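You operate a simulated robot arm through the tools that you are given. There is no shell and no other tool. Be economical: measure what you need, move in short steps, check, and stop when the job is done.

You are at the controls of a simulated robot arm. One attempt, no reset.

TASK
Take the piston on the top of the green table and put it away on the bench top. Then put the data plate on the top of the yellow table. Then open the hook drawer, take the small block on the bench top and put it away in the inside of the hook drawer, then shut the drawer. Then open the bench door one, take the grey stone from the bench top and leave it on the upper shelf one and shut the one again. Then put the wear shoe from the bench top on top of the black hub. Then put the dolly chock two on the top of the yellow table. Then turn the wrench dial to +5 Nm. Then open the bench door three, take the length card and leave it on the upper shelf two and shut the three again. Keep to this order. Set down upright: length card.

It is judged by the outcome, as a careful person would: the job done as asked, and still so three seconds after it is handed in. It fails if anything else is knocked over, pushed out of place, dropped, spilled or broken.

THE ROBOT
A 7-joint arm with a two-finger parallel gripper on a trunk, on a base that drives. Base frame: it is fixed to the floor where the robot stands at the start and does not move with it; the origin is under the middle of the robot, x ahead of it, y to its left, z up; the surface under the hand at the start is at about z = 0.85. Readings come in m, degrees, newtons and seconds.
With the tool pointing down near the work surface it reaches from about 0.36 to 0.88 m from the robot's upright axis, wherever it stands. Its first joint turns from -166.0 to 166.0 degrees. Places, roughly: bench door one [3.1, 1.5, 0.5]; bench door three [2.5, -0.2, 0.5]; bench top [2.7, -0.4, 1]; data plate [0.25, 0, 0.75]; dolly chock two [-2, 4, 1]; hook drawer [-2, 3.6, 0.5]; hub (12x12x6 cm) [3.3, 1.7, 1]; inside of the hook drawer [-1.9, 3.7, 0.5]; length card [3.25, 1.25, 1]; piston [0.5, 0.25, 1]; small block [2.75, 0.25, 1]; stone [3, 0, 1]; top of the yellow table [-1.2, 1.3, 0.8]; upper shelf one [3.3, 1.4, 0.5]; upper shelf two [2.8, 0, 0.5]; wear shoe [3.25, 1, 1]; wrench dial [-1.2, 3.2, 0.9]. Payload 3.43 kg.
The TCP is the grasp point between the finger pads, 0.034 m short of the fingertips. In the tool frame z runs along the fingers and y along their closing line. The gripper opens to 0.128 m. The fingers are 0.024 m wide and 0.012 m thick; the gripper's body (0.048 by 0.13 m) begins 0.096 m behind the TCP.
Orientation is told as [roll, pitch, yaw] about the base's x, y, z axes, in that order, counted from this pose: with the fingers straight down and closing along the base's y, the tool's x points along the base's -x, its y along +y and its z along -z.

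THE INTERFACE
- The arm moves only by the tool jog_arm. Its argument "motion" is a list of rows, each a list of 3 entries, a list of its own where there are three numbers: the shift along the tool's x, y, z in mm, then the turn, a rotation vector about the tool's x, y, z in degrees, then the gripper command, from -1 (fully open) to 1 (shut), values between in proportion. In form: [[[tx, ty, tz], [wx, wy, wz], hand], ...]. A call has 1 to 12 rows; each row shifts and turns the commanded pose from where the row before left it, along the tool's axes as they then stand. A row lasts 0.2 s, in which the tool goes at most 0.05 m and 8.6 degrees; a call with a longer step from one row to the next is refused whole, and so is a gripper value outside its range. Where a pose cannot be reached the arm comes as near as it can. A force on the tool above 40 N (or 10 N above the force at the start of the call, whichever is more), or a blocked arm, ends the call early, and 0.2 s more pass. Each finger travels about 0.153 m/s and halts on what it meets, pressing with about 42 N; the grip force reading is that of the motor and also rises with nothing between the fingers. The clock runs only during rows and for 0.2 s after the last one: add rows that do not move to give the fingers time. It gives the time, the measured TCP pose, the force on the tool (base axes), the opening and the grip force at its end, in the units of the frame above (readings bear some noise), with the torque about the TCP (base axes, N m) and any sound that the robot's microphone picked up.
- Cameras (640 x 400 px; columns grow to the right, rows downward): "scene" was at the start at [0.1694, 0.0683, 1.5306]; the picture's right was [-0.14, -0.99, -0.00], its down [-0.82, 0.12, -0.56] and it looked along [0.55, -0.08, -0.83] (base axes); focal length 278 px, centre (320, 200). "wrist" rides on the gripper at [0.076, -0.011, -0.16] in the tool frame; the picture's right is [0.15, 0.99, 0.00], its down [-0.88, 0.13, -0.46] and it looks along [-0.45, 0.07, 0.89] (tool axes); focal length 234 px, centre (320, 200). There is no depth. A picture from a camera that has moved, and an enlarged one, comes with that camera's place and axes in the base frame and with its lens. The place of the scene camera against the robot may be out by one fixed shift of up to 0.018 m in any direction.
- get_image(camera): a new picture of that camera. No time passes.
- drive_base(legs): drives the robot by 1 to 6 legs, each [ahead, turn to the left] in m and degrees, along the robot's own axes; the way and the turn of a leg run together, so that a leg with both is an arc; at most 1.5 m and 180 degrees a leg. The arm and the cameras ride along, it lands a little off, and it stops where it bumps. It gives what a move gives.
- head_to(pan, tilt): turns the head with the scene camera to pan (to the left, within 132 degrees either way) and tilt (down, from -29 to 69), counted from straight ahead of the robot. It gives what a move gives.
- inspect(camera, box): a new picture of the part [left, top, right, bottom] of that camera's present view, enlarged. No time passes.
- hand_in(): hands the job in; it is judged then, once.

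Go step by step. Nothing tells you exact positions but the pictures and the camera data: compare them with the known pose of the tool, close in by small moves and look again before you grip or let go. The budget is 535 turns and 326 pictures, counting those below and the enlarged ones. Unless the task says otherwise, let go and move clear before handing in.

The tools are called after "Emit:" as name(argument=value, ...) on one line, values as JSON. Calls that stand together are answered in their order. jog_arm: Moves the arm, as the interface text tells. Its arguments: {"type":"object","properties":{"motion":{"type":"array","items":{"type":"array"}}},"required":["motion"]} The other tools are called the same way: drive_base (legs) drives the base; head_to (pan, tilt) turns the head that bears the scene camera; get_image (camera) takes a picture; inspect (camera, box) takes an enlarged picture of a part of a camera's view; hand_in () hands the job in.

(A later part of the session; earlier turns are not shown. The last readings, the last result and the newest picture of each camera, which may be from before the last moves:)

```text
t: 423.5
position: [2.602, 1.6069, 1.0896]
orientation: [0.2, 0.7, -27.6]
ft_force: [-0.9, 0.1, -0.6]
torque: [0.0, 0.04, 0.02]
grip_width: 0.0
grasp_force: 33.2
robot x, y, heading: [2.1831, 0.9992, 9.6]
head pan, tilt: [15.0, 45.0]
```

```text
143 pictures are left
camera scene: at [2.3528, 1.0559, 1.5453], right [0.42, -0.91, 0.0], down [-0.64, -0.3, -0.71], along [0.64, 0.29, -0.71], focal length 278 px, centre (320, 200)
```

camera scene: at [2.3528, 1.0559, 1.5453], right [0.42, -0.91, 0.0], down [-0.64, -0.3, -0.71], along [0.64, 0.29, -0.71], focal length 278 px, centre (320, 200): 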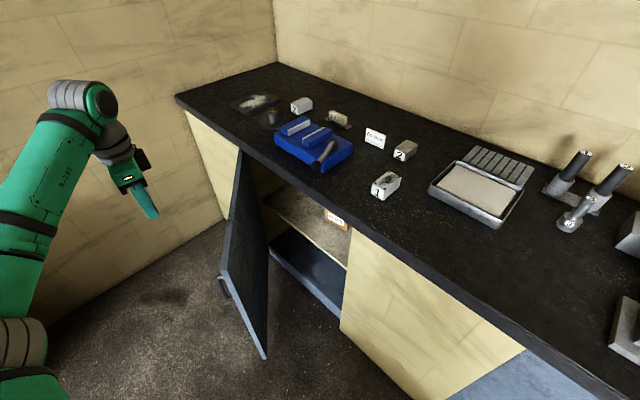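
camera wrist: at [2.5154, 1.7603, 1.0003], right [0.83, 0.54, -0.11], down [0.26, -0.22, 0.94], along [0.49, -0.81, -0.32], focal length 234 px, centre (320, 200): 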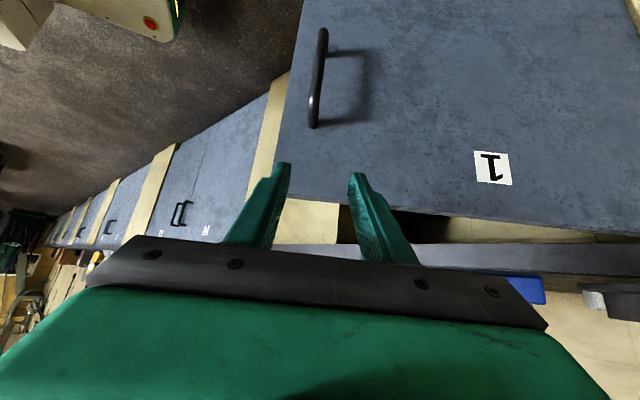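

Emit:
jog_arm(motion=[[[-41.7, -18.4, 0], [0, 0, 0], 1], [[-41.7, -18.4, 0], [0, 0, 0], 1], [[-41.7, -18.4, 0], [0, 0, 0], 1], [[0, 0, 0], [0, 0, 0], 1], [[0, 0, 40], [0, 0, 0], 1], [[0, 0, 40], [0, 0, 0], 1], [[0, 0, 0], [0, 0, 0], 1]])

Emit:
get_image(camera="scene")

Emit:
get_image(camera="wrist")

```text
t: 425.1
position: [2.6874, 1.4999, 1.0075]
orientation: [0.3, 0.6, -27.7]
ft_force: [-1.4, -0.5, -0.7]
torque: [0.01, -0.05, 0.02]
grip_width: 0.0
grasp_force: 33.1
robot x, y, heading: [2.1839, 1.0013, 9.8]
head pan, tilt: [15.0, 45.0]
```

```text
142 pictures are left
camera scene: at [2.3531, 1.0559, 1.5452], right [0.42, -0.91, 0.0], down [-0.64, -0.3, -0.71], along [0.64, 0.3, -0.71], focal length 278 px, centre (320, 200)
```

scene: 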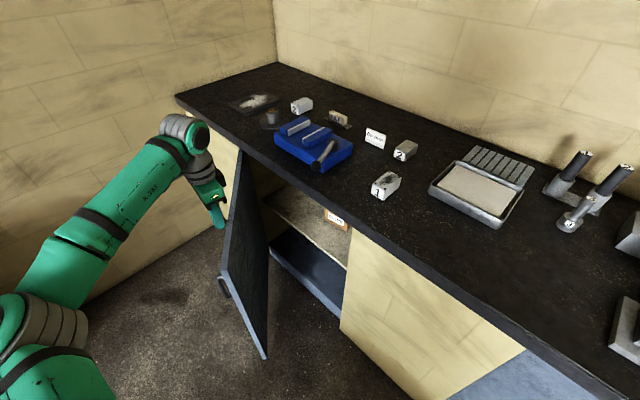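

```text
141 pictures are left
camera wrist: at [2.6152, 1.5247, 1.1684], right [0.33, 0.94, 0.01], down [0.84, -0.3, 0.45], along [0.42, -0.14, -0.89], focal length 234 px, centre (320, 200)
```

wrist: 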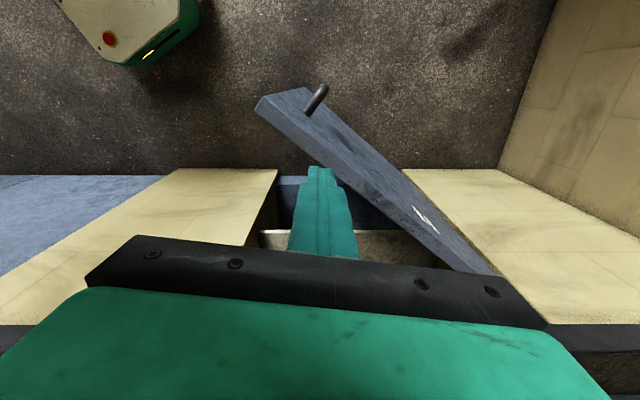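

Emit:
jog_arm(motion=[[[0, 0, 40], [0, 0, 0], 1], [[0, 0, 40], [0, 0, 0], 1], [[0, 0, 40], [0, 0, 0], 1], [[0, 0, 30], [0, 0, 0], 1], [[0, 0, 0], [0, 0, 0], 1]])

Emit:
get_image(camera="scene")

Emit:
get_image(camera="wrist")

```text
t: 425.8
position: [2.6863, 1.5004, 0.9285]
orientation: [0.5, 0.5, -27.8]
ft_force: [-0.9, -1.1, 9.1]
torque: [-0.11, 0.02, 0.08]
grip_width: 0.0002
grasp_force: 32.8
robot x, y, heading: [2.1852, 1.0018, 9.8]
head pan, tilt: [15.0, 45.0]
stopped in row 3: the force on the tool passed its limit at 197 N (the readings are from after the stop); the commanded pose is now the measured one
```

```text
140 pictures are left
camera scene: at [2.3521, 1.055, 1.5453], right [0.42, -0.91, 0.0], down [-0.64, -0.29, -0.71], along [0.64, 0.29, -0.71], focal length 278 px, centre (320, 200)
```

scene: 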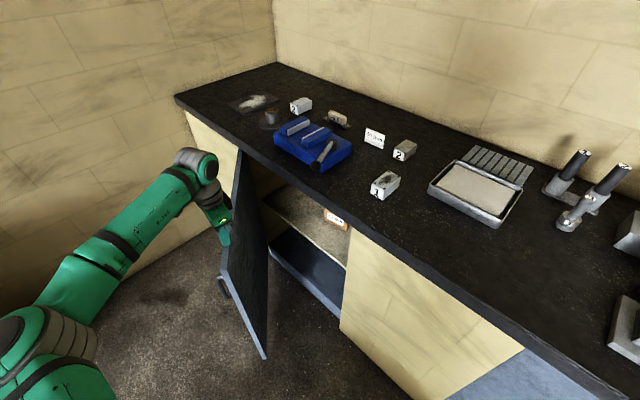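

```text
139 pictures are left
camera wrist: at [2.6146, 1.525, 1.0897], right [0.33, 0.94, 0.01], down [0.84, -0.3, 0.45], along [0.43, -0.14, -0.89], focal length 234 px, centre (320, 200)
```

wrist: 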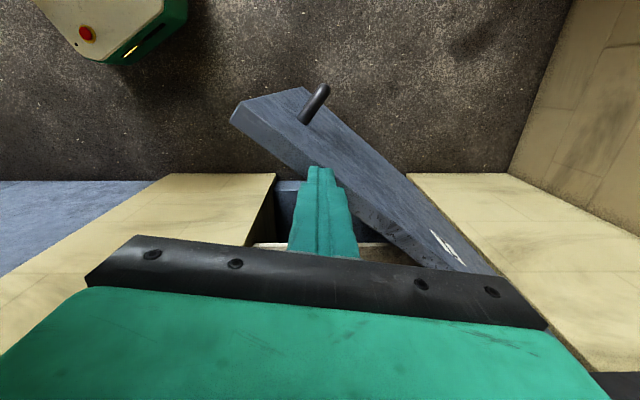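

The fingertips landed on the door's top edge (z ≈ 0.894). I'll rise, shift to the inner side and go down again.

Emit:
jog_arm(motion=[[[0, 0, -25], [0, 0, 0], 1], [[-21, -18, 0], [0, 0, 0], 1], [[-20, -18, 0], [0, 0, 0], 1], [[0, 0, 30], [0, 0, 0], 1], [[0, 0, 10], [0, 0, 0], 1], [[0, 0, 10], [0, 0, 0], 1], [[0, 0, 15], [0, 0, 0], 1], [[0, 0, 15], [0, 0, 0], 1], [[0, 0, 15], [0, 0, 0], 1], [[0, 0, 0], [0, 0, 0], 1]])

Emit:
get_image(camera="wrist")

```text
t: 428.0
position: [2.7072, 1.4502, 0.8579]
orientation: [0.3, 0.5, -27.8]
ft_force: [0.0, -0.1, -0.5]
torque: [0.0, -0.02, -0.03]
grip_width: 0.0001
grasp_force: 33.1
robot x, y, heading: [2.1848, 1.0006, 9.5]
head pan, tilt: [15.0, 45.0]
```

```text
138 pictures are left
camera wrist: at [2.6339, 1.4746, 1.0181], right [0.33, 0.94, 0.01], down [0.84, -0.3, 0.45], along [0.43, -0.14, -0.89], focal length 234 px, centre (320, 200)
```

wrist: 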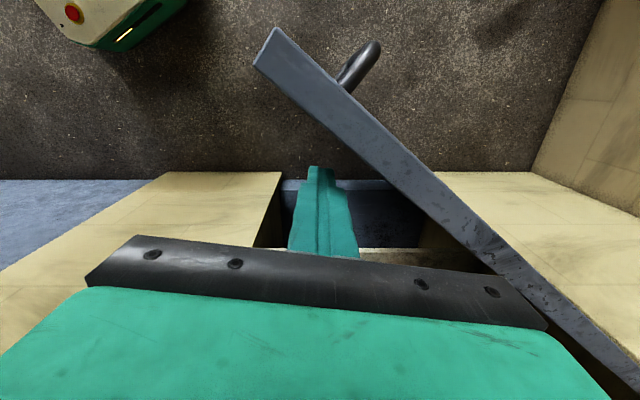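

Emit:
jog_arm(motion=[[[15, 13, 0], [0, 0, 0], 1], [[15, 13, 0], [0, 0, 0], 1], [[15, 13, 0], [0, 0, 0], 1], [[14, 14, 0], [0, 0, 0], 1], [[14, 14, 0], [0, 0, 0], 1], [[14, 14, 0], [0, 0, 0], 1], [[13, 15, 0], [0, 0, 0], 1], [[13, 15, 0], [0, 0, 0], 1], [[13, 15, 0], [0, 0, 0], 1], [[12, 16, 0], [0, 0, 0], 1], [[0, 0, 0], [0, 0, 0], 1]])

Emit:
get_image(camera="scene")

Emit:
get_image(camera="wrist")

```text
t: 430.4
position: [2.6487, 1.6406, 0.8594]
orientation: [0.3, 0.4, -27.8]
ft_force: [-0.5, 0.0, 0.8]
torque: [0.02, 0.01, -0.03]
grip_width: 0.0
grasp_force: 32.6
robot x, y, heading: [2.1815, 1.0059, 9.3]
head pan, tilt: [15.0, 45.0]
```

```text
137 pictures are left
camera scene: at [2.3522, 1.0554, 1.5453], right [0.42, -0.91, 0.0], down [-0.64, -0.29, -0.71], along [0.64, 0.29, -0.71], focal length 278 px, centre (320, 200)
```

scene: 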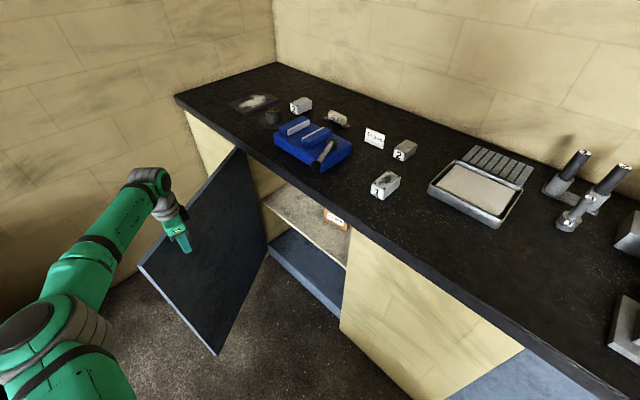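

```text
136 pictures are left
camera wrist: at [2.5776, 1.6655, 1.0198], right [0.33, 0.94, 0.01], down [0.84, -0.3, 0.45], along [0.43, -0.14, -0.89], focal length 234 px, centre (320, 200)
```

wrist: 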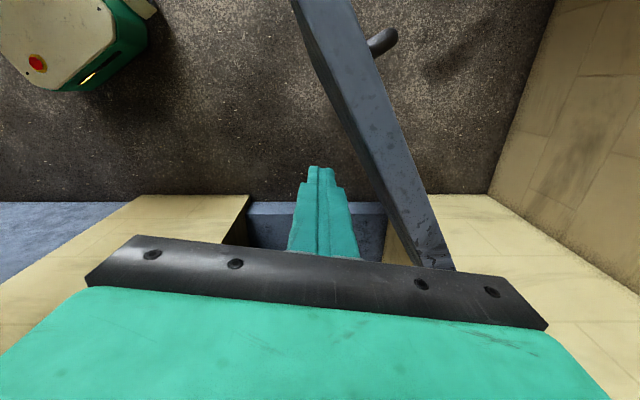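

The door is wide open. I'll raise the hand and back off. To reach the stone behind the press I want the elbow on the right, so I'll first swap the elbow over in open floor space.

Emit:
jog_arm(motion=[[[10, -20, -30], [0, 0, 0], 1], [[20, -20, -40], [0, 0, 0], 1], [[20, -20, -40], [0, 0, 0], 1], [[20, -20, -40], [0, 0, 0], 1], [[20, -30, -30], [0, 0, 0], 1], [[20, -30, 0], [0, 0, 0], 1], [[20, -30, 0], [0, 0, 0], 1], [[0, 0, 0], [0, 0, 0], 1]])

Emit:
drive_base(legs=[[-0.6, 0]])

Emit:
get_image(camera="scene")

```text
t: 432.2
position: [2.4551, 1.5491, 1.0392]
orientation: [0.3, 0.5, -27.8]
ft_force: [-0.1, -0.1, -0.2]
torque: [0.01, 0.0, -0.02]
grip_width: 0.0002
grasp_force: 32.7
robot x, y, heading: [2.1814, 1.0035, 9.6]
head pan, tilt: [15.0, 45.0]
```

```text
t: 435.6
position: [1.8711, 1.4514, 1.0402]
orientation: [0.3, 0.5, -28.4]
ft_force: [-0.1, -0.3, 0.2]
torque: [0.0, -0.01, 0.04]
grip_width: 0.0
grasp_force: 32.8
robot x, y, heading: [1.5924, 0.9079, 9.0]
head pan, tilt: [15.0, 45.0]
```

```text
135 pictures are left
camera scene: at [1.7624, 0.9573, 1.5453], right [0.41, -0.91, 0.0], down [-0.65, -0.29, -0.71], along [0.65, 0.29, -0.71], focal length 278 px, centre (320, 200)
```

scene: 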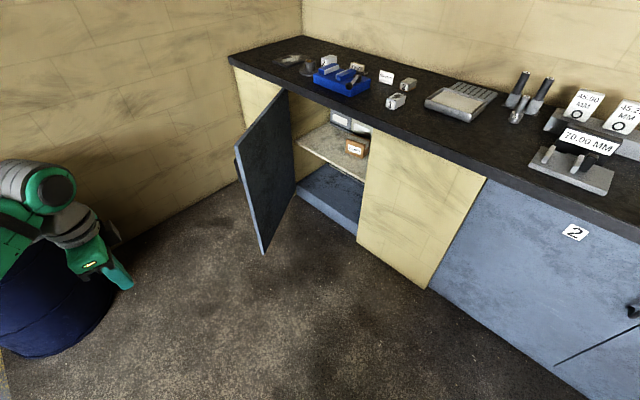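

Emit:
jog_arm(motion=[[[-41, -25, 0], [0, 0, 0], 1], [[-41, -25, 0], [0, 0, 0], 1], [[-41, -25, 0], [0, 0, 0], 1], [[-41, -25, 0], [0, 0, 0], 1], [[-41, -25, 0], [0, 0, 0], 1], [[-41, -25, 0], [0, 0, 0], 1], [[-41, -25, 0], [0, 0, 0], 1], [[-41, -25, 0], [0, 0, 0], 1], [[-41, -25, 0], [0, 0, 0], 1], [[-41, -25, 0], [0, 0, 0], 1], [[-41, -25, 0], [0, 0, 0], 1], [[0, 0, 0], [0, 0, -8], 1]])

Emit:
jog_arm(motion=[[[0, 0, 0], [0, 0, -8.5], 1], [[0, 0, 0], [0, 0, -8.5], 1], [[0, 0, 0], [0, 0, -8.5], 1], [[0, 0, 0], [0, 0, -8.5], 1], [[0, 0, 0], [0, 0, -8.5], 1], [[0, 0, 0], [0, 0, -8.5], 1], [[0, 0, 0], [0, 0, -8.5], 1], [[0, 0, 0], [0, 0, -8.5], 1], [[0, 0, 0], [0, 0, -8.5], 1], [[0, 0, 0], [0, 0, -8.5], 1], [[0, 0, 0], [0, 0, -8.5], 1], [[0, 0, 0], [0, 0, -8.5], 1]])

Emit:
jog_arm(motion=[[[0, 0, 0], [0, 0, -8.5], 1], [[0, 0, 0], [0, 0, -8.5], 1], [[0, 0, 0], [7.5, 0, 0], 1], [[0, 0, 0], [7.5, 0, 0], 1], [[0, 0, 0], [7.5, 0, 0], 1], [[0, 0, 0], [7.5, 0, 0], 1], [[0, 0, 0], [7.5, 0, 0], 1], [[0, 0, 0], [7.5, 0, 0], 1], [[0, 0, 0], [0, 0, 0], 1]])

Emit:
head_to(pan=0, tilt=50)

Emit:
get_image(camera="scene")

```text
t: 438.2
position: [2.139, 0.9948, 1.0341]
orientation: [0.5, 0.3, -20.2]
ft_force: [0.4, 0.3, 0.8]
torque: [0.02, 0.02, 0.01]
grip_width: 0.0
grasp_force: 32.8
robot x, y, heading: [1.5899, 0.9036, 9.2]
head pan, tilt: [15.0, 45.0]
```

```text
t: 440.8
position: [2.1391, 0.9923, 1.0343]
orientation: [0.5, -0.4, 81.7]
ft_force: [-0.2, -0.7, -0.3]
torque: [0.01, -0.03, 0.03]
grip_width: 0.0
grasp_force: 33.2
robot x, y, heading: [1.5922, 0.907, 8.8]
head pan, tilt: [15.0, 45.0]
```

```text
t: 442.8
position: [2.1376, 0.9952, 1.0348]
orientation: [-44.8, -0.6, 98.6]
ft_force: [-0.2, -0.6, -0.7]
torque: [0.01, 0.01, -0.04]
grip_width: 0.0001
grasp_force: 33.5
robot x, y, heading: [1.5907, 0.9033, 9.0]
head pan, tilt: [15.0, 45.0]
```

```text
t: 443.6
position: [2.1382, 0.9951, 1.0342]
orientation: [-44.8, -0.6, 98.8]
ft_force: [-0.2, 0.2, 0.0]
torque: [0.02, -0.04, 0.02]
grip_width: 0.0
grasp_force: 32.6
robot x, y, heading: [1.594, 0.9059, 9.1]
head pan, tilt: [0.0, 50.0]
```

```text
134 pictures are left
camera scene: at [1.7643, 0.9362, 1.5384], right [0.16, -0.99, 0.0], down [-0.76, -0.12, -0.64], along [0.64, 0.1, -0.77], focal length 278 px, centre (320, 200)
```

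scene: 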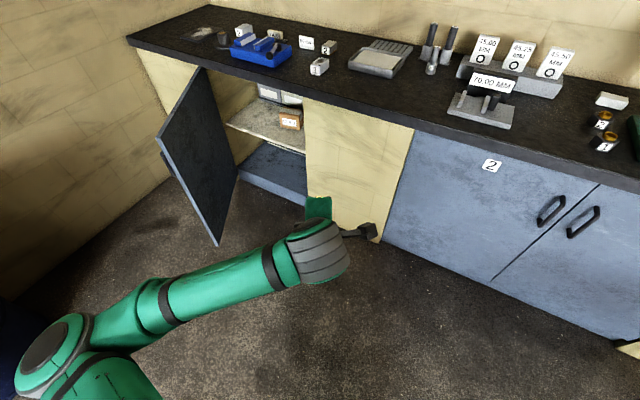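

Emit:
jog_arm(motion=[[[0, 32, 26], [0, 0, 0], 1], [[0, 32, 26], [0, 0, 0], 1], [[0, 32, 26], [0, 0, 0], 1], [[0, 32, 26], [0, 0, 0], 1], [[0, 32, 26], [0, 0, 0], 1], [[0, 32, 26], [0, 0, 0], 1], [[0, 32, 26], [0, 0, 0], 1], [[0, 32, 26], [0, 0, 0], 1], [[0, 32, 26], [0, 0, 0], 1], [[0, 32, 26], [0, 0, 0], 1], [[0, 0, 0], [0, 0, 0], 1]])

Emit:
jog_arm(motion=[[[0, 25, -25], [0, 0, 0], 1], [[0, 25, -25], [0, 0, 0], 1], [[0, 25, -25], [0, 0, 0], 1], [[0, 0, 0], [0, 0, 0], 1]])

Emit:
get_image(camera="scene")

```text
t: 446.0
position: [2.0914, 0.992, 0.6225]
orientation: [-44.8, -0.5, 98.6]
ft_force: [-0.3, -1.5, -0.8]
torque: [0.0, -0.02, 0.01]
grip_width: 0.0002
grasp_force: 32.6
robot x, y, heading: [1.5896, 0.9014, 8.8]
head pan, tilt: [0.0, 50.0]
```

```text
t: 447.0
position: [1.9891, 0.9765, 0.6251]
orientation: [-44.9, -0.6, 98.6]
ft_force: [-0.7, 0.0, -0.4]
torque: [-0.02, 0.03, -0.01]
grip_width: 0.0
grasp_force: 32.8
robot x, y, heading: [1.5904, 0.9058, 8.9]
head pan, tilt: [0.0, 50.0]
```

```text
133 pictures are left
camera scene: at [1.7643, 0.9361, 1.5384], right [0.16, -0.99, 0.0], down [-0.76, -0.12, -0.64], along [0.64, 0.1, -0.77], focal length 278 px, centre (320, 200)
```

scene: 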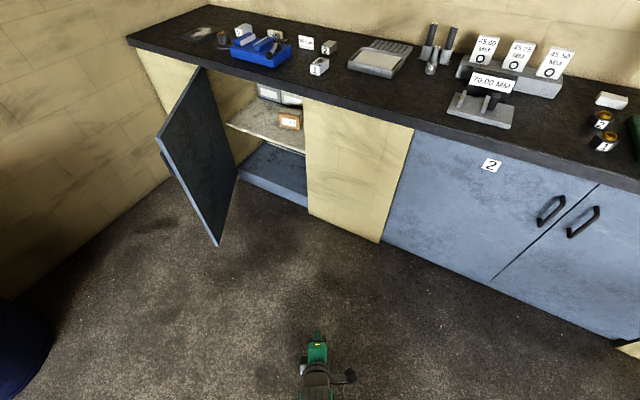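

Emit:
jog_arm(motion=[[[-30, 0, 0], [0, 0, 0], 1], [[-30, 0, 0], [0, 0, 0], 1], [[-30, 0, 0], [0, 0, 0], 1], [[-30, 0, 0], [0, 0, 0], 1], [[0, -30, -30], [0, 0, 0], 1], [[0, -30, -30], [0, 0, 0], 1], [[0, -30, -30], [0, 0, 0], 1], [[0, -30, -30], [0, 0, 0], 1], [[0, 0, 0], [0, 0, 0], 1]])

Emit:
get_image(camera="scene")

```text
t: 449.0
position: [1.971, 1.0911, 0.7948]
orientation: [-44.8, -0.7, 98.6]
ft_force: [0.3, 0.5, -0.4]
torque: [0.0, -0.01, -0.01]
grip_width: 0.0
grasp_force: 33.3
robot x, y, heading: [1.5926, 0.9043, 8.9]
head pan, tilt: [0.0, 50.0]
```

```text
132 pictures are left
camera scene: at [1.7642, 0.9362, 1.5384], right [0.16, -0.99, 0.0], down [-0.76, -0.12, -0.64], along [0.63, 0.1, -0.77], focal length 278 px, centre (320, 200)
```

scene: 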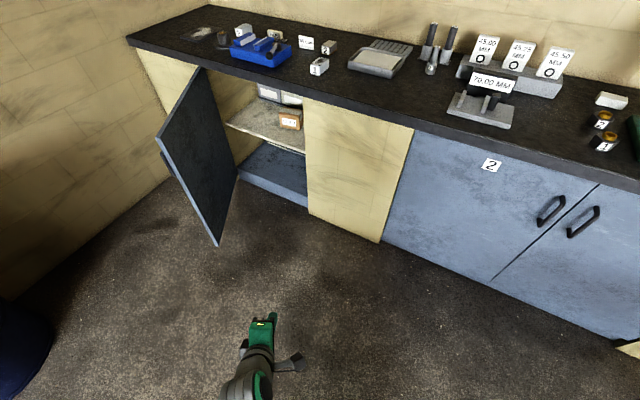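

Emit:
head_to(pan=25, tilt=69)

Emit:
get_image(camera="scene")

```text
t: 449.9
position: [1.9713, 1.0916, 0.7944]
orientation: [-44.9, -0.5, 98.7]
ft_force: [-0.4, -0.7, 0.8]
torque: [-0.03, 0.02, 0.0]
grip_width: 0.0
grasp_force: 32.7
robot x, y, heading: [1.5899, 0.9048, 9.2]
head pan, tilt: [25.0, 68.8]
```

```text
131 pictures are left
camera scene: at [1.7346, 0.9554, 1.5165], right [0.56, -0.83, 0.0], down [-0.77, -0.52, -0.36], along [0.3, 0.2, -0.93], focal length 278 px, centre (320, 200)
```

scene: 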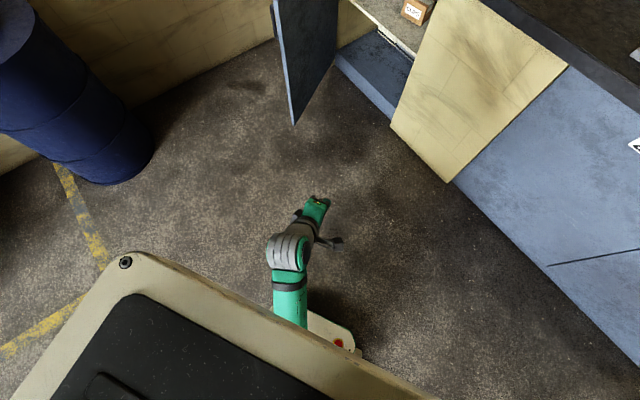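

The elbow is now straight down under the deck. I'll continue raising and see which side it takes.

Emit:
jog_arm(motion=[[[0, -40, -10], [0, 0, 0], 1], [[0, -40, -10], [0, 0, 0], 1], [[0, -40, -10], [0, 0, 0], 1], [[0, -30, -30], [0, 0, 0], 1], [[0, -30, -30], [0, 0, 0], 1], [[0, -30, -30], [0, 0, 0], 1], [[0, -30, -30], [0, 0, 0], 1], [[0, 0, 0], [0, 0, 0], 1]])

Emit:
head_to(pan=0, tilt=55)

Emit:
get_image(camera="scene")

```text
t: 451.6
position: [2.0794, 1.1316, 1.0531]
orientation: [-44.6, -0.5, 98.8]
ft_force: [0.0, 0.3, -0.4]
torque: [0.01, -0.04, -0.01]
grip_width: 0.0001
grasp_force: 32.8
out of reach, approached as far as the arm can: row 2, 3, 4, 5, 6, 7
robot x, y, heading: [1.5903, 0.908, 9.2]
head pan, tilt: [25.0, 68.8]
```

```text
t: 452.5
position: [2.0831, 1.1268, 1.0516]
orientation: [-44.8, -0.5, 98.2]
ft_force: [0.6, -0.3, 0.1]
torque: [0.03, 0.06, 0.06]
grip_width: 0.0
grasp_force: 33.4
robot x, y, heading: [1.5929, 0.9018, 8.9]
head pan, tilt: [0.0, 55.0]
```

```text
130 pictures are left
camera scene: at [1.7619, 0.935, 1.5317], right [0.15, -0.99, 0.0], down [-0.81, -0.13, -0.57], along [0.57, 0.09, -0.82], focal length 278 px, centre (320, 200)
```

scene: 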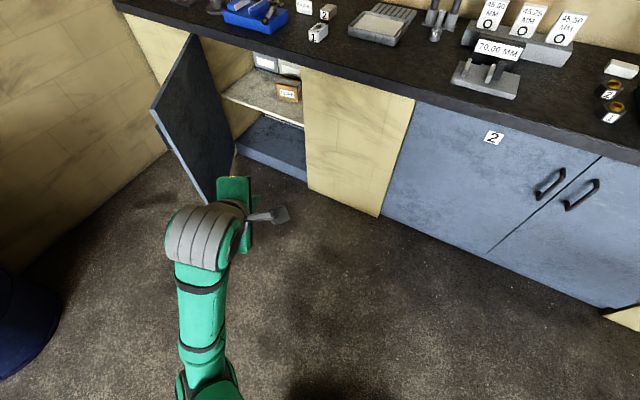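

Emit:
jog_arm(motion=[[[20, 0, 0], [-7.5, 0, 0], 1], [[20, 0, 0], [-7.5, 0, 0], 1], [[20, 0, 0], [-7.5, 0, 0], 1], [[20, 0, 0], [-7.5, 0, 0], 1], [[20, 0, 0], [-7.5, 0, 0], 1], [[20, 0, 0], [-7.5, 0, 0], 1], [[20, 0, 0], [0, 0, 0], 1], [[0, 0, 0], [0, 0, 0], 1]])

Emit:
get_image(camera="scene")

```text
t: 454.3
position: [2.1006, 0.9931, 1.0514]
orientation: [0.1, -0.5, 98.7]
ft_force: [0.0, -0.1, -0.1]
torque: [0.04, 0.02, 0.0]
grip_width: 0.0
grasp_force: 33.2
robot x, y, heading: [1.5901, 0.9051, 9.0]
head pan, tilt: [0.0, 55.0]
```

```text
129 pictures are left
camera scene: at [1.759, 0.9352, 1.5319], right [0.16, -0.99, 0.0], down [-0.81, -0.13, -0.57], along [0.57, 0.09, -0.82], focal length 278 px, centre (320, 200)
```

scene: 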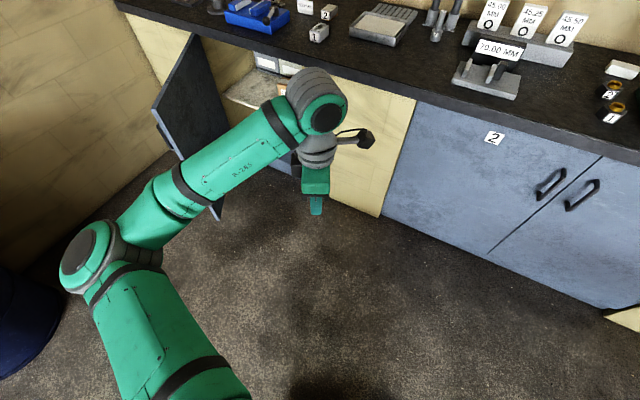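

The elbow stays left. I'll try to lead it over by turning the wrist further round, which should force the arm to swivel.

Emit:
jog_arm(motion=[[[0, 0, 0], [0, 0, -8.5], 1], [[0, 0, 0], [0, 0, -8.5], 1], [[0, 0, 0], [0, 0, -8.5], 1], [[0, 0, 0], [0, 0, -8.5], 1], [[0, 0, 0], [0, 0, -8.5], 1], [[0, 0, 0], [0, 0, -8.5], 1], [[0, 0, 0], [0, 0, -8.5], 1], [[0, 0, 0], [0, 0, -8.5], 1], [[0, 0, 0], [0, 0, -8.5], 1], [[0, 0, 0], [0, 0, -8.5], 1], [[0, 0, 0], [0, 0, -8.5], 1], [[0, 0, 0], [0, 0, -8.5], 1]])

Emit:
get_image(camera="scene")

```text
t: 457.1
position: [2.2588, 1.2662, 1.0166]
orientation: [3.6, -2.0, -174.0]
ft_force: [0.6, 0.2, 0.0]
torque: [0.09, -0.01, -0.04]
grip_width: 0.0
grasp_force: 32.7
out of reach, approached as far as the arm can: row 2, 3, 5, 6, 7, 8, 9, 10, 11, 12
robot x, y, heading: [1.5947, 0.9011, 9.1]
head pan, tilt: [0.0, 55.0]
stopped in row 12: the arm was blocked; the commanded pose is now the measured one
```

```text
128 pictures are left
camera scene: at [1.7597, 0.9351, 1.5319], right [0.16, -0.99, 0.0], down [-0.81, -0.13, -0.57], along [0.57, 0.09, -0.82], focal length 278 px, centre (320, 200)
```

scene: 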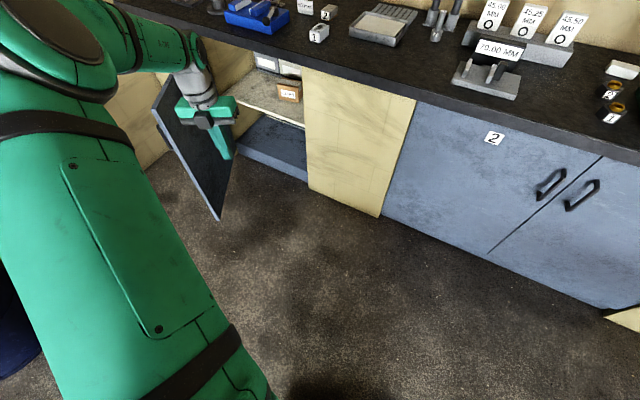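

Emit:
jog_arm(motion=[[[0, 0, 0], [0, 0, 8.5], 1], [[0, 0, 0], [0, 0, 8.5], 1], [[0, 0, 0], [0, 0, 8.5], 1], [[0, 0, 0], [0, 0, 8.5], 1], [[0, 0, 0], [0, 0, 8.5], 1], [[0, 0, 0], [0, 0, 8.5], 1], [[0, 0, 0], [0, 0, 8.5], 1], [[0, 0, 0], [0, 0, 8.5], 1], [[0, 0, 0], [0, 0, 8.5], 1], [[0, 0, 0], [0, 0, 8.5], 1], [[0, 0, 0], [0, 0, 8.5], 1], [[0, 0, 0], [0, 0, 8.5], 1]])

Emit:
get_image(camera="scene")

```text
t: 459.7
position: [2.2609, 1.2677, 1.0214]
orientation: [1.0, 3.3, 83.9]
ft_force: [0.0, -0.3, 0.5]
torque: [-0.04, -0.02, 0.0]
grip_width: 0.0
grasp_force: 32.8
robot x, y, heading: [1.5922, 0.9043, 9.1]
head pan, tilt: [0.0, 55.0]
```

```text
127 pictures are left
camera scene: at [1.76, 0.9354, 1.5319], right [0.16, -0.99, 0.0], down [-0.81, -0.13, -0.57], along [0.57, 0.09, -0.82], focal length 278 px, centre (320, 200)
```

scene: 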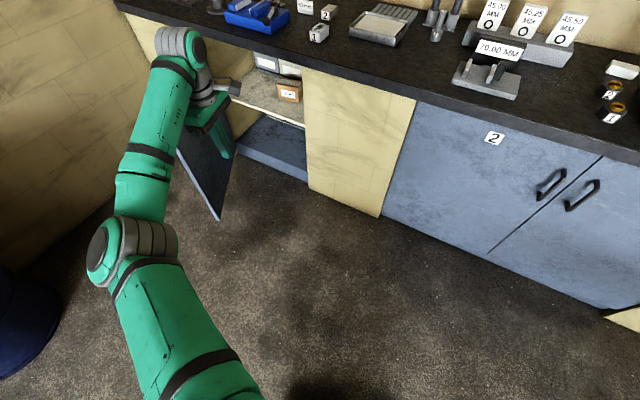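

Emit:
jog_arm(motion=[[[0, 0, 0], [0, 0, 8.5], 1], [[0, 0, 0], [0, 0, 8.5], 1], [[0, 0, 0], [0, 0, 8.5], 1], [[0, 0, 0], [0, 0, 8.5], 1], [[0, 0, 0], [0, 0, 8.5], 1], [[0, 0, 0], [0, 0, 8.5], 1], [[0, 0, 0], [0, 0, 8.5], 1], [[0, 0, 0], [0, 0, 8.5], 1], [[0, 0, 0], [0, 0, 8.5], 1], [[0, 0, 0], [0, 0, 8.5], 1], [[0, 0, 0], [0, 0, 8.5], 1], [[0, 0, 0], [0, 0, 8.5], 1]])

Emit:
jog_arm(motion=[[[0, 0, 0], [0, 0, 8.5], 1], [[0, 0, 0], [0, 0, 8.5], 1], [[0, 0, 0], [0, 0, 8.5], 1], [[0, 0, 0], [0, 0, 8.5], 1], [[0, 0, 0], [0, 0, 8.5], 1], [[0, 0, 0], [0, 0, 8.5], 1], [[0, 0, 0], [0, 0, 8.5], 1], [[0, 0, 0], [0, 0, 8.5], 1], [[0, 0, 0], [0, 0, 0], 1]])

Emit:
get_image(camera="scene")

```text
t: 462.3
position: [2.2605, 1.2675, 1.0211]
orientation: [-3.6, 0.3, -18.3]
ft_force: [0.4, -0.2, 1.2]
torque: [-0.02, -0.03, -0.04]
grip_width: 0.0002
grasp_force: 33.3
robot x, y, heading: [1.5902, 0.9057, 9.0]
head pan, tilt: [0.0, 55.0]
```

```text
t: 464.3
position: [2.2606, 1.2673, 1.0218]
orientation: [-1.6, -3.1, -86.1]
ft_force: [0.4, 0.1, -0.4]
torque: [-0.01, -0.01, 0.01]
grip_width: 0.0003
grasp_force: 33.1
robot x, y, heading: [1.5914, 0.9043, 9.0]
head pan, tilt: [0.0, 55.0]
```

```text
126 pictures are left
camera scene: at [1.76, 0.9353, 1.5319], right [0.16, -0.99, 0.0], down [-0.81, -0.13, -0.57], along [0.57, 0.09, -0.82], focal length 278 px, centre (320, 200)
```

scene: 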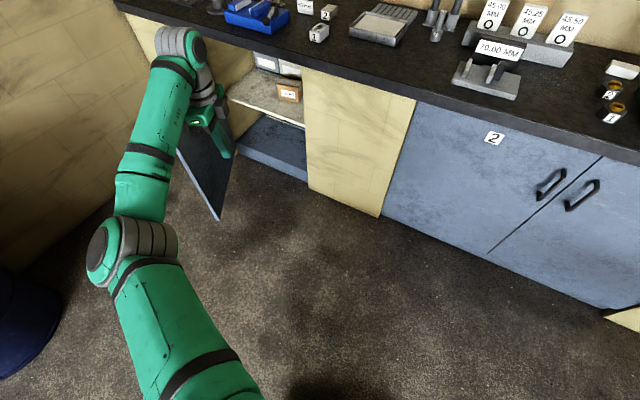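

Emit:
jog_arm(motion=[[[0, 0, 0], [0, 0, 8.5], 1], [[0, 0, 0], [0, 0, 8.5], 1], [[0, 0, 0], [0, 0, 8.5], 1], [[0, 0, 0], [0, 0, 8.5], 1], [[0, 0, 0], [0, 0, 8.5], 1], [[0, 0, 0], [0, 0, 8.5], 1], [[0, 0, 0], [0, 0, 8.5], 1], [[0, 0, 0], [0, 0, 8.5], 1], [[0, 0, 0], [0, 0, 8.5], 1], [[0, 0, 0], [0, 0, 8.5], 1], [[0, 0, 0], [0, 0, 8.5], 1]])

Emit:
get_image(camera="scene")

```text
t: 466.7
position: [2.2633, 1.2646, 1.024]
orientation: [3.2, -1.1, -179.8]
ft_force: [0.0, -2.3, -2.6]
torque: [0.27, 0.13, 0.0]
grip_width: 0.0001
grasp_force: 32.7
robot x, y, heading: [1.5963, 0.9044, 9.0]
head pan, tilt: [0.0, 55.0]
```

```text
125 pictures are left
camera scene: at [1.7611, 0.9341, 1.5318], right [0.15, -0.99, 0.0], down [-0.81, -0.13, -0.57], along [0.57, 0.09, -0.82], focal length 278 px, centre (320, 200)
```

scene: 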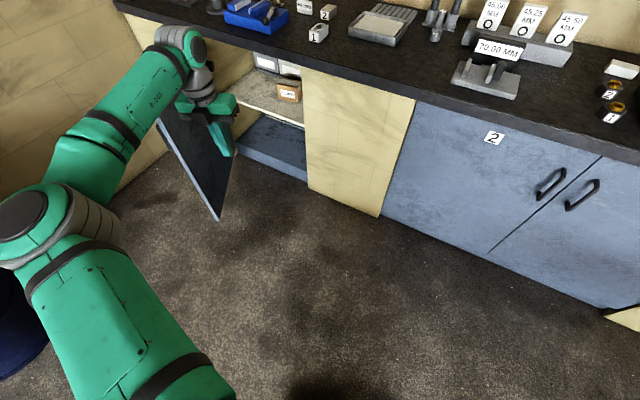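

I'll try another way: sweep the hand around to the robot's left-rear, where the first joint's limit should force the elbow over to the right.

Emit:
jog_arm(motion=[[[-43.5, -8.2, 0], [0, 0, 0], 1], [[-43.5, -8.2, 0], [0, 0, 0], 1], [[-43.5, -8.2, 0], [0, 0, 0], 1], [[-43.5, -8.2, 0], [0, 0, 0], 1], [[-43.5, -8.2, 0], [0, 0, 0], 1], [[-43.5, -8.2, 0], [0, 0, 0], 1], [[-33.4, -30.9, 0], [0, 0, 0], 1], [[-35.7, -28.2, 0], [0, 0, 0], 1], [[-37.8, -25.3, 0], [0, 0, 0], 1], [[-39.7, -22.2, 0], [0, 0, 0], 1], [[-41.3, -19.1, 0], [0, 0, 0], 1], [[-42.7, -15.7, 0], [0, 0, 0], 1]])

Emit:
jog_arm(motion=[[[-43.8, -12.3, 0], [0, 0, 0], 1], [[-44.6, -8.9, 0], [0, 0, 0], 1], [[-45.2, -5.3, 0], [0, 0, 0], 1], [[-45.5, -1.8, 0], [0, 0, 0], 1], [[-45.5, 1.8, 0], [0, 0, 0], 1], [[-45.2, 5.3, 0], [0, 0, 0], 1], [[-44.6, 8.9, 0], [0, 0, 0], 1], [[-43.8, 12.3, 0], [0, 0, 0], 1], [[-42.7, 15.7, 0], [0, 0, 0], 1], [[-41.3, 19.1, 0], [0, 0, 0], 1], [[-39.7, 22.2, 0], [0, 0, 0], 1], [[-37.8, 25.3, 0], [0, 0, 0], 1]])

Emit:
head_to(pan=100, tilt=45)

Emit:
get_image(camera="scene")

```text
t: 469.3
position: [1.8885, 1.342, 1.0432]
orientation: [3.1, -1.8, -175.4]
ft_force: [0.2, 0.8, -0.3]
torque: [0.02, -0.08, 0.0]
grip_width: 0.0002
grasp_force: 33.1
out of reach, approached as far as the arm can: row 7, 8, 9, 10, 11, 12
robot x, y, heading: [1.5935, 0.9021, 8.9]
head pan, tilt: [0.0, 55.0]
```

```text
t: 471.9
position: [1.6704, 1.2044, 1.074]
orientation: [3.2, -1.4, -176.1]
ft_force: [-1.2, 0.2, 0.3]
torque: [-0.04, 0.01, -0.05]
grip_width: 0.0002
grasp_force: 32.8
out of reach, approached as far as the arm can: row 1, 2, 3, 4, 5, 6, 7, 8, 9, 10, 11, 12
robot x, y, heading: [1.5947, 0.9076, 9.1]
head pan, tilt: [0.0, 55.0]
```

```text
t: 473.7
position: [1.6726, 1.2043, 1.0741]
orientation: [3.3, -1.3, -176.3]
ft_force: [0.1, -0.4, -0.2]
torque: [0.01, 0.06, -0.01]
grip_width: 0.0
grasp_force: 32.6
robot x, y, heading: [1.5932, 0.9038, 8.8]
head pan, tilt: [100.0, 45.0]
```

```text
124 pictures are left
camera scene: at [1.6636, 1.0011, 1.5452], right [0.95, 0.32, 0.0], down [0.23, -0.67, -0.71], along [-0.23, 0.67, -0.71], focal length 278 px, centre (320, 200)
```

scene: 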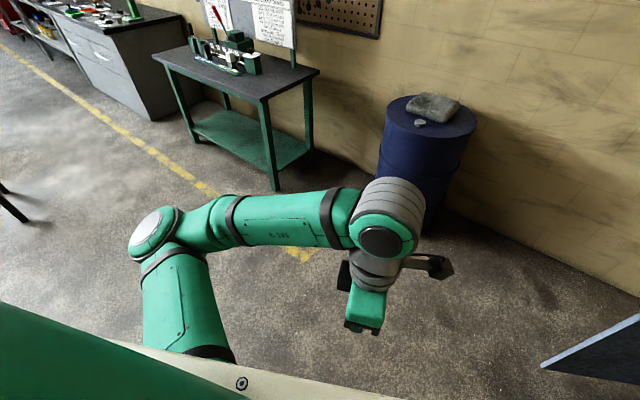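

Emit:
jog_arm(motion=[[[0, 0, 0], [0, 0, -8.5], 1], [[0, 0, 0], [0, 0, -8.5], 1], [[0, 0, 0], [0, 0, -8.5], 1], [[0, 0, 0], [0, 0, -8.5], 1], [[0, 0, 0], [0, 0, -8.5], 1], [[0, 0, 0], [0, 0, -8.5], 1], [[0, 0, 0], [0, 0, -8.5], 1], [[0, 0, 0], [0, 0, -8.5], 1], [[0, 0, 0], [0, 0, -8.5], 1], [[0, 0, 0], [0, 0, -8.5], 1], [[0, 0, 0], [0, 0, 0], 1]])

Emit:
get_image(camera="scene")

```text
t: 476.1
position: [1.6715, 1.2042, 1.0742]
orientation: [-1.0, -3.2, -91.4]
ft_force: [-0.1, 0.9, 0.0]
torque: [0.0, 0.02, 0.01]
grip_width: 0.0
grasp_force: 32.8
robot x, y, heading: [1.5965, 0.9058, 9.1]
head pan, tilt: [100.0, 45.0]
```

```text
123 pictures are left
camera scene: at [1.6623, 1.001, 1.5453], right [0.95, 0.32, 0.0], down [0.23, -0.67, -0.71], along [-0.23, 0.67, -0.71], focal length 278 px, centre (320, 200)
```

scene: 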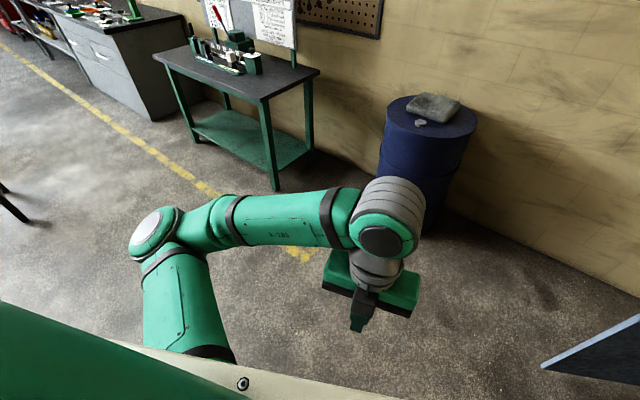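

Emit:
jog_arm(motion=[[[31, -32, 0], [0, 0, 0], 1], [[31, -32, 0], [0, 0, 0], 1], [[31, -32, 0], [0, 0, 0], 1], [[31, -32, 0], [0, 0, 0], 1], [[31, -32, 0], [0, 0, 0], 1], [[31, -32, 0], [0, 0, 0], 1], [[31, -32, 0], [0, 0, 0], 1], [[31, -32, 0], [0, 0, 0], 1], [[0, 0, 0], [0, 0, 0], 1]])

Emit:
get_image(camera="scene")

```text
t: 478.1
position: [1.4208, 1.4576, 1.0642]
orientation: [-1.0, -3.0, -91.4]
ft_force: [0.5, 0.3, -1.0]
torque: [-0.01, -0.01, -0.01]
grip_width: 0.0001
grasp_force: 33.3
robot x, y, heading: [1.5948, 0.9058, 9.0]
head pan, tilt: [100.0, 45.0]
```

```text
122 pictures are left
camera scene: at [1.6621, 1.0009, 1.5453], right [0.95, 0.32, 0.0], down [0.23, -0.67, -0.71], along [-0.23, 0.67, -0.71], focal length 278 px, centre (320, 200)
```

scene: 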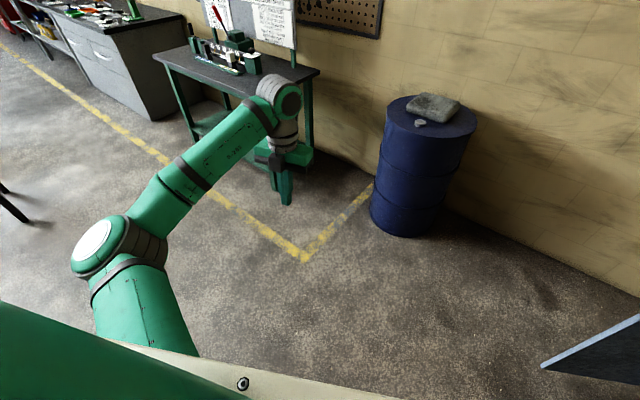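

Emit:
jog_arm(motion=[[[-16, -42, 0], [0, 0, 0], 1], [[-18.4, -41, 0], [0, 0, 0], 1], [[-21.6, -39.5, 0], [0, 0, 0], 1], [[-24.6, -37.7, 0], [0, 0, 0], 1], [[-27.5, -35.6, 0], [0, 0, 0], 1], [[-30.2, -33.3, 0], [0, 0, 0], 1], [[-32.8, -30.9, 0], [0, 0, 0], 1], [[-35.1, -28.2, 0], [0, 0, 0], 1], [[-37.2, -25.4, 0], [0, 0, 0], 1], [[-39.1, -22.4, 0], [0, 0, 0], 1], [[-40.7, -19.2, 0], [0, 0, 0], 1]])

Emit:
head_to(pan=130, tilt=50)

Emit:
get_image(camera="scene")

```text
t: 480.5
position: [1.2389, 1.3528, 1.0785]
orientation: [-1.0, -3.1, -91.1]
ft_force: [0.4, -0.1, -0.1]
torque: [0.0, 0.01, 0.02]
grip_width: 0.0
grasp_force: 33.1
out of reach, approached as far as the arm can: row 5, 6, 7, 8, 9, 10, 11
robot x, y, heading: [1.5914, 0.9063, 9.0]
head pan, tilt: [100.0, 45.0]
```

```text
t: 481.4
position: [1.2389, 1.3527, 1.0782]
orientation: [-1.1, -3.2, -91.1]
ft_force: [-0.6, 0.5, 1.0]
torque: [-0.02, 0.04, 0.03]
grip_width: 0.0004
grasp_force: 32.9
robot x, y, heading: [1.5943, 0.9034, 9.2]
head pan, tilt: [130.0, 50.0]
```

```text
121 pictures are left
camera scene: at [1.6306, 0.9746, 1.5384], right [0.66, 0.75, 0.0], down [0.58, -0.5, -0.64], along [-0.48, 0.42, -0.77], focal length 278 px, centre (320, 200)
```

scene: 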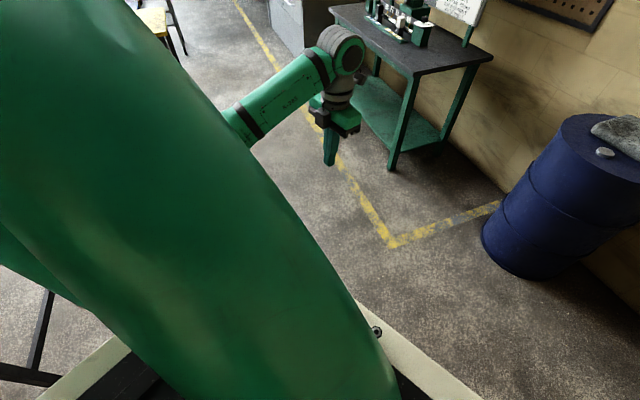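

Emit:
jog_arm(motion=[[[34, -26.5, 0], [0, 0, 0], 1], [[34, -26.5, 0], [0, 0, 0], 1], [[34, -26.5, 0], [0, 0, 0], 1], [[34, -26.5, 0], [0, 0, 0], 1], [[34, -26.5, 0], [0, 0, 0], 1], [[34, -26.5, 0], [0, 0, 0], 1], [[34, -26.5, 0], [0, 0, 0], 1], [[34, -26.5, 0], [0, 0, 0], 1], [[0, 0, 0], [0, 0, 0], 1]])

Emit:
jog_arm(motion=[[[-25, -38, 0], [0, 0, 0], 1], [[-27, -37, 0], [0, 0, 0], 1], [[-29, -36, 0], [0, 0, 0], 1], [[-30, -34, 0], [0, 0, 0], 1], [[-32, -32, 0], [0, 0, 0], 1], [[-34, -30, 0], [0, 0, 0], 1], [[-36, -28, 0], [0, 0, 0], 1], [[-38, -25, 0], [0, 0, 0], 1], [[-40, -21, 0], [0, 0, 0], 1], [[-42, -17, 0], [0, 0, 0], 1], [[-43, -13, 0], [0, 0, 0], 1], [[-44, -10, 0], [0, 0, 0], 1]])

Emit:
get_image(camera="scene")

```text
t: 483.4
position: [1.2423, 1.3769, 1.057]
orientation: [-1.0, -3.1, -91.4]
ft_force: [-0.2, 0.5, 0.7]
torque: [0.02, 0.0, 0.0]
grip_width: 0.0002
grasp_force: 33.2
out of reach, approached as far as the arm can: row 1, 2, 3, 4, 5, 6, 7, 8
robot x, y, heading: [1.5953, 0.9039, 9.2]
head pan, tilt: [130.0, 50.0]
```

```text
t: 486.1
position: [1.2411, 1.3537, 1.0625]
orientation: [-1.0, -3.3, -91.2]
ft_force: [0.4, 0.5, 0.1]
torque: [-0.01, 0.02, 0.0]
grip_width: 0.0001
grasp_force: 33.0
out of reach, approached as far as the arm can: row 1, 2, 3, 4, 5, 6, 7, 8, 9, 10, 11, 12
robot x, y, heading: [1.5959, 0.9023, 9.0]
head pan, tilt: [130.0, 50.0]
```

```text
120 pictures are left
camera scene: at [1.6305, 0.9745, 1.5384], right [0.66, 0.75, 0.0], down [0.58, -0.5, -0.64], along [-0.48, 0.42, -0.77], focal length 278 px, centre (320, 200)
```

scene: 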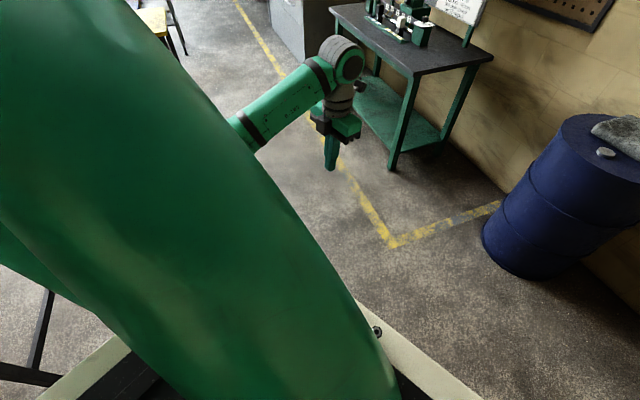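

The arm is stuck at a joint limit there. I'll bring the hand back to the front and retrace the posture that caused the swap, with the opposite sideways motion.

Emit:
jog_arm(motion=[[[15, 42, 0], [0, 0, 0], 1], [[15, 42, 0], [0, 0, 0], 1], [[15, 42, 0], [0, 0, 0], 1], [[15, 42, 0], [0, 0, 0], 1], [[15, 42, 0], [0, 0, 0], 1], [[15, 42, 0], [0, 0, 0], 1], [[15, 42, 0], [0, 0, 0], 1], [[15, 42, 0], [0, 0, 0], 1], [[15, 42, 0], [0, 0, 0], 1], [[15, 42, 0], [0, 0, 0], 1], [[5, 45, 0], [0, 0, 0], 1], [[0, 45, 0], [0, 0, 0], 1]])

Emit:
jog_arm(motion=[[[-36, 28, 0], [0, 0, 0], 1], [[-36, 28, 0], [0, 0, 0], 1], [[-36, 28, 0], [0, 0, 0], 1], [[-36, 28, 0], [0, 0, 0], 1], [[-36, 28, 0], [0, 0, 0], 1], [[-36, 28, 0], [0, 0, 0], 1], [[-36, 28, 0], [0, 0, 0], 1], [[-36, 28, 0], [0, 0, 0], 1], [[-36, 28, 0], [0, 0, 0], 1], [[-36, 28, 0], [0, 0, 0], 1], [[-36, 28, 0], [0, 0, 0], 1], [[0, 0, 0], [0, 0, 0], 1]])

```text
t: 488.6
position: [1.7548, 1.4934, 1.0452]
orientation: [-0.8, -3.1, -91.3]
ft_force: [-0.6, -0.5, -0.2]
torque: [-0.01, -0.06, -0.03]
grip_width: 0.0001
grasp_force: 33.2
robot x, y, heading: [1.5936, 0.9019, 8.8]
head pan, tilt: [130.0, 50.0]
```

```text
t: 491.2
position: [2.0527, 1.0928, 1.0613]
orientation: [-1.1, -3.1, -91.4]
ft_force: [0.2, -0.4, 0.0]
torque: [-0.02, 0.05, -0.02]
grip_width: 0.0
grasp_force: 32.8
robot x, y, heading: [1.5917, 0.9003, 8.9]
head pan, tilt: [130.0, 50.0]
```

Emit:
jog_arm(motion=[[[0, 0, 0], [-7.5, 0, 0], 1], [[0, 0, 0], [-7.5, 0, 0], 1], [[0, 0, 0], [-7.5, 0, 0], 1], [[0, 0, 0], [-7.5, 0, 0], 1], [[0, 0, 0], [-7.5, 0, 0], 1], [[0, 0, 0], [-7.5, 0, 0], 1], [[0, -30, 30], [0, 0, 0], 1], [[0, -30, 30], [0, 0, 0], 1], [[0, -30, 30], [0, 0, 0], 1], [[0, -30, 30], [0, 0, 0], 1], [[0, -30, 30], [0, 0, 0], 1], [[0, -30, 30], [0, 0, 0], 1]])

Emit:
head_to(pan=0, tilt=60)

Emit:
get_image(camera="scene")

```text
t: 493.9
position: [2.0602, 1.0903, 0.8084]
orientation: [44.1, -3.0, -91.3]
ft_force: [-1.0, 0.5, 0.2]
torque: [-0.03, 0.0, 0.03]
grip_width: 0.0
grasp_force: 32.7
out of reach, approached as far as the arm can: row 6
robot x, y, heading: [1.597, 0.9064, 9.0]
head pan, tilt: [130.0, 50.0]
```

```text
t: 496.0
position: [2.0617, 1.0903, 0.8086]
orientation: [44.0, -3.1, -91.4]
ft_force: [-0.3, 0.6, 0.3]
torque: [0.01, 0.02, 0.02]
grip_width: 0.0
grasp_force: 33.2
robot x, y, heading: [1.5965, 0.9029, 8.9]
head pan, tilt: [0.0, 60.0]
```

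```text
119 pictures are left
camera scene: at [1.7545, 0.9343, 1.5258], right [0.16, -0.99, 0.0], down [-0.86, -0.14, -0.5], along [0.49, 0.08, -0.87], focal length 278 px, centre (320, 200)
```

scene: 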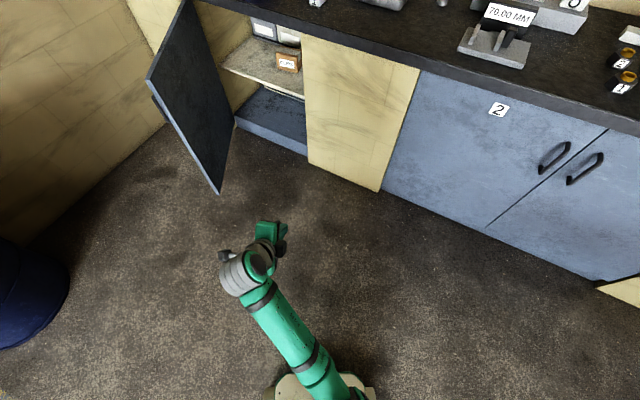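

The elbow is now low and slightly right. I'll raise with a leftward motion to bring it up on the right side.

Emit:
jog_arm(motion=[[[25, 25, -15], [0, 0, 0], 1], [[25, 25, -15], [0, 0, 0], 1], [[25, 25, -15], [0, 0, 0], 1], [[20, 28, -28], [0, 0, 0], 1], [[20, 28, -28], [0, 0, 0], 1], [[20, 28, -28], [0, 0, 0], 1], [[20, 28, -28], [0, 0, 0], 1], [[10, 28, -28], [0, 0, 0], 1], [[10, 28, -28], [0, 0, 0], 1], [[0, 28, -28], [0, 0, 0], 1], [[0, 28, -28], [0, 0, 0], 1], [[0, 0, 0], [0, 0, 0], 1]])

Emit:
get_image(camera="scene")

```text
t: 498.6
position: [2.096, 1.2866, 1.1981]
orientation: [44.1, -3.3, -91.4]
ft_force: [-0.3, -0.6, 0.0]
torque: [-0.05, -0.02, -0.02]
grip_width: 0.0
grasp_force: 33.2
robot x, y, heading: [1.5926, 0.9058, 9.1]
head pan, tilt: [0.0, 60.0]
```

```text
118 pictures are left
camera scene: at [1.7545, 0.9344, 1.5258], right [0.16, -0.99, 0.0], down [-0.86, -0.13, -0.5], along [0.49, 0.08, -0.87], focal length 278 px, centre (320, 200)
```

scene: 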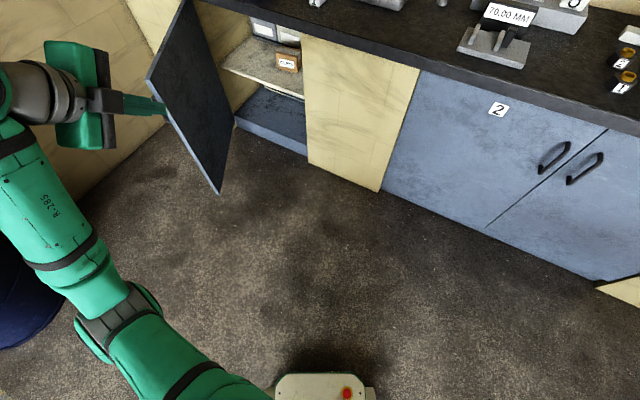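

Emit:
jog_arm(motion=[[[0, 0, 0], [7.5, 0, 0], 1], [[0, 0, 0], [7.5, 0, 0], 1], [[0, 0, 0], [7.5, 0, 0], 1], [[0, 0, 0], [7.5, 0, 0], 1], [[0, 0, 0], [7.5, 0, 0], 1], [[0, 0, 0], [7, 0, 0], 1], [[0, 0, -30], [0, 0, 0], 1], [[0, 0, -30], [0, 0, 0], 1], [[0, 0, -30], [0, 0, 0], 1], [[0, 0, 0], [0, 0, 0], 1]])

Emit:
get_image(camera="scene")

```text
t: 500.8
position: [2.096, 1.2907, 1.2877]
orientation: [-0.5, -3.1, -91.4]
ft_force: [0.1, -0.4, 0.9]
torque: [0.02, 0.0, 0.02]
grip_width: 0.0
grasp_force: 32.6
robot x, y, heading: [1.5928, 0.9053, 8.6]
head pan, tilt: [0.0, 60.0]
```

```text
117 pictures are left
camera scene: at [1.7546, 0.9344, 1.5258], right [0.16, -0.99, 0.0], down [-0.86, -0.13, -0.5], along [0.49, 0.08, -0.87], focal length 278 px, centre (320, 200)
```

scene: 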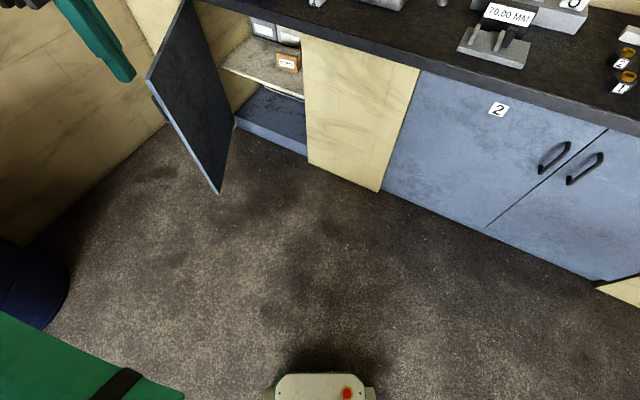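

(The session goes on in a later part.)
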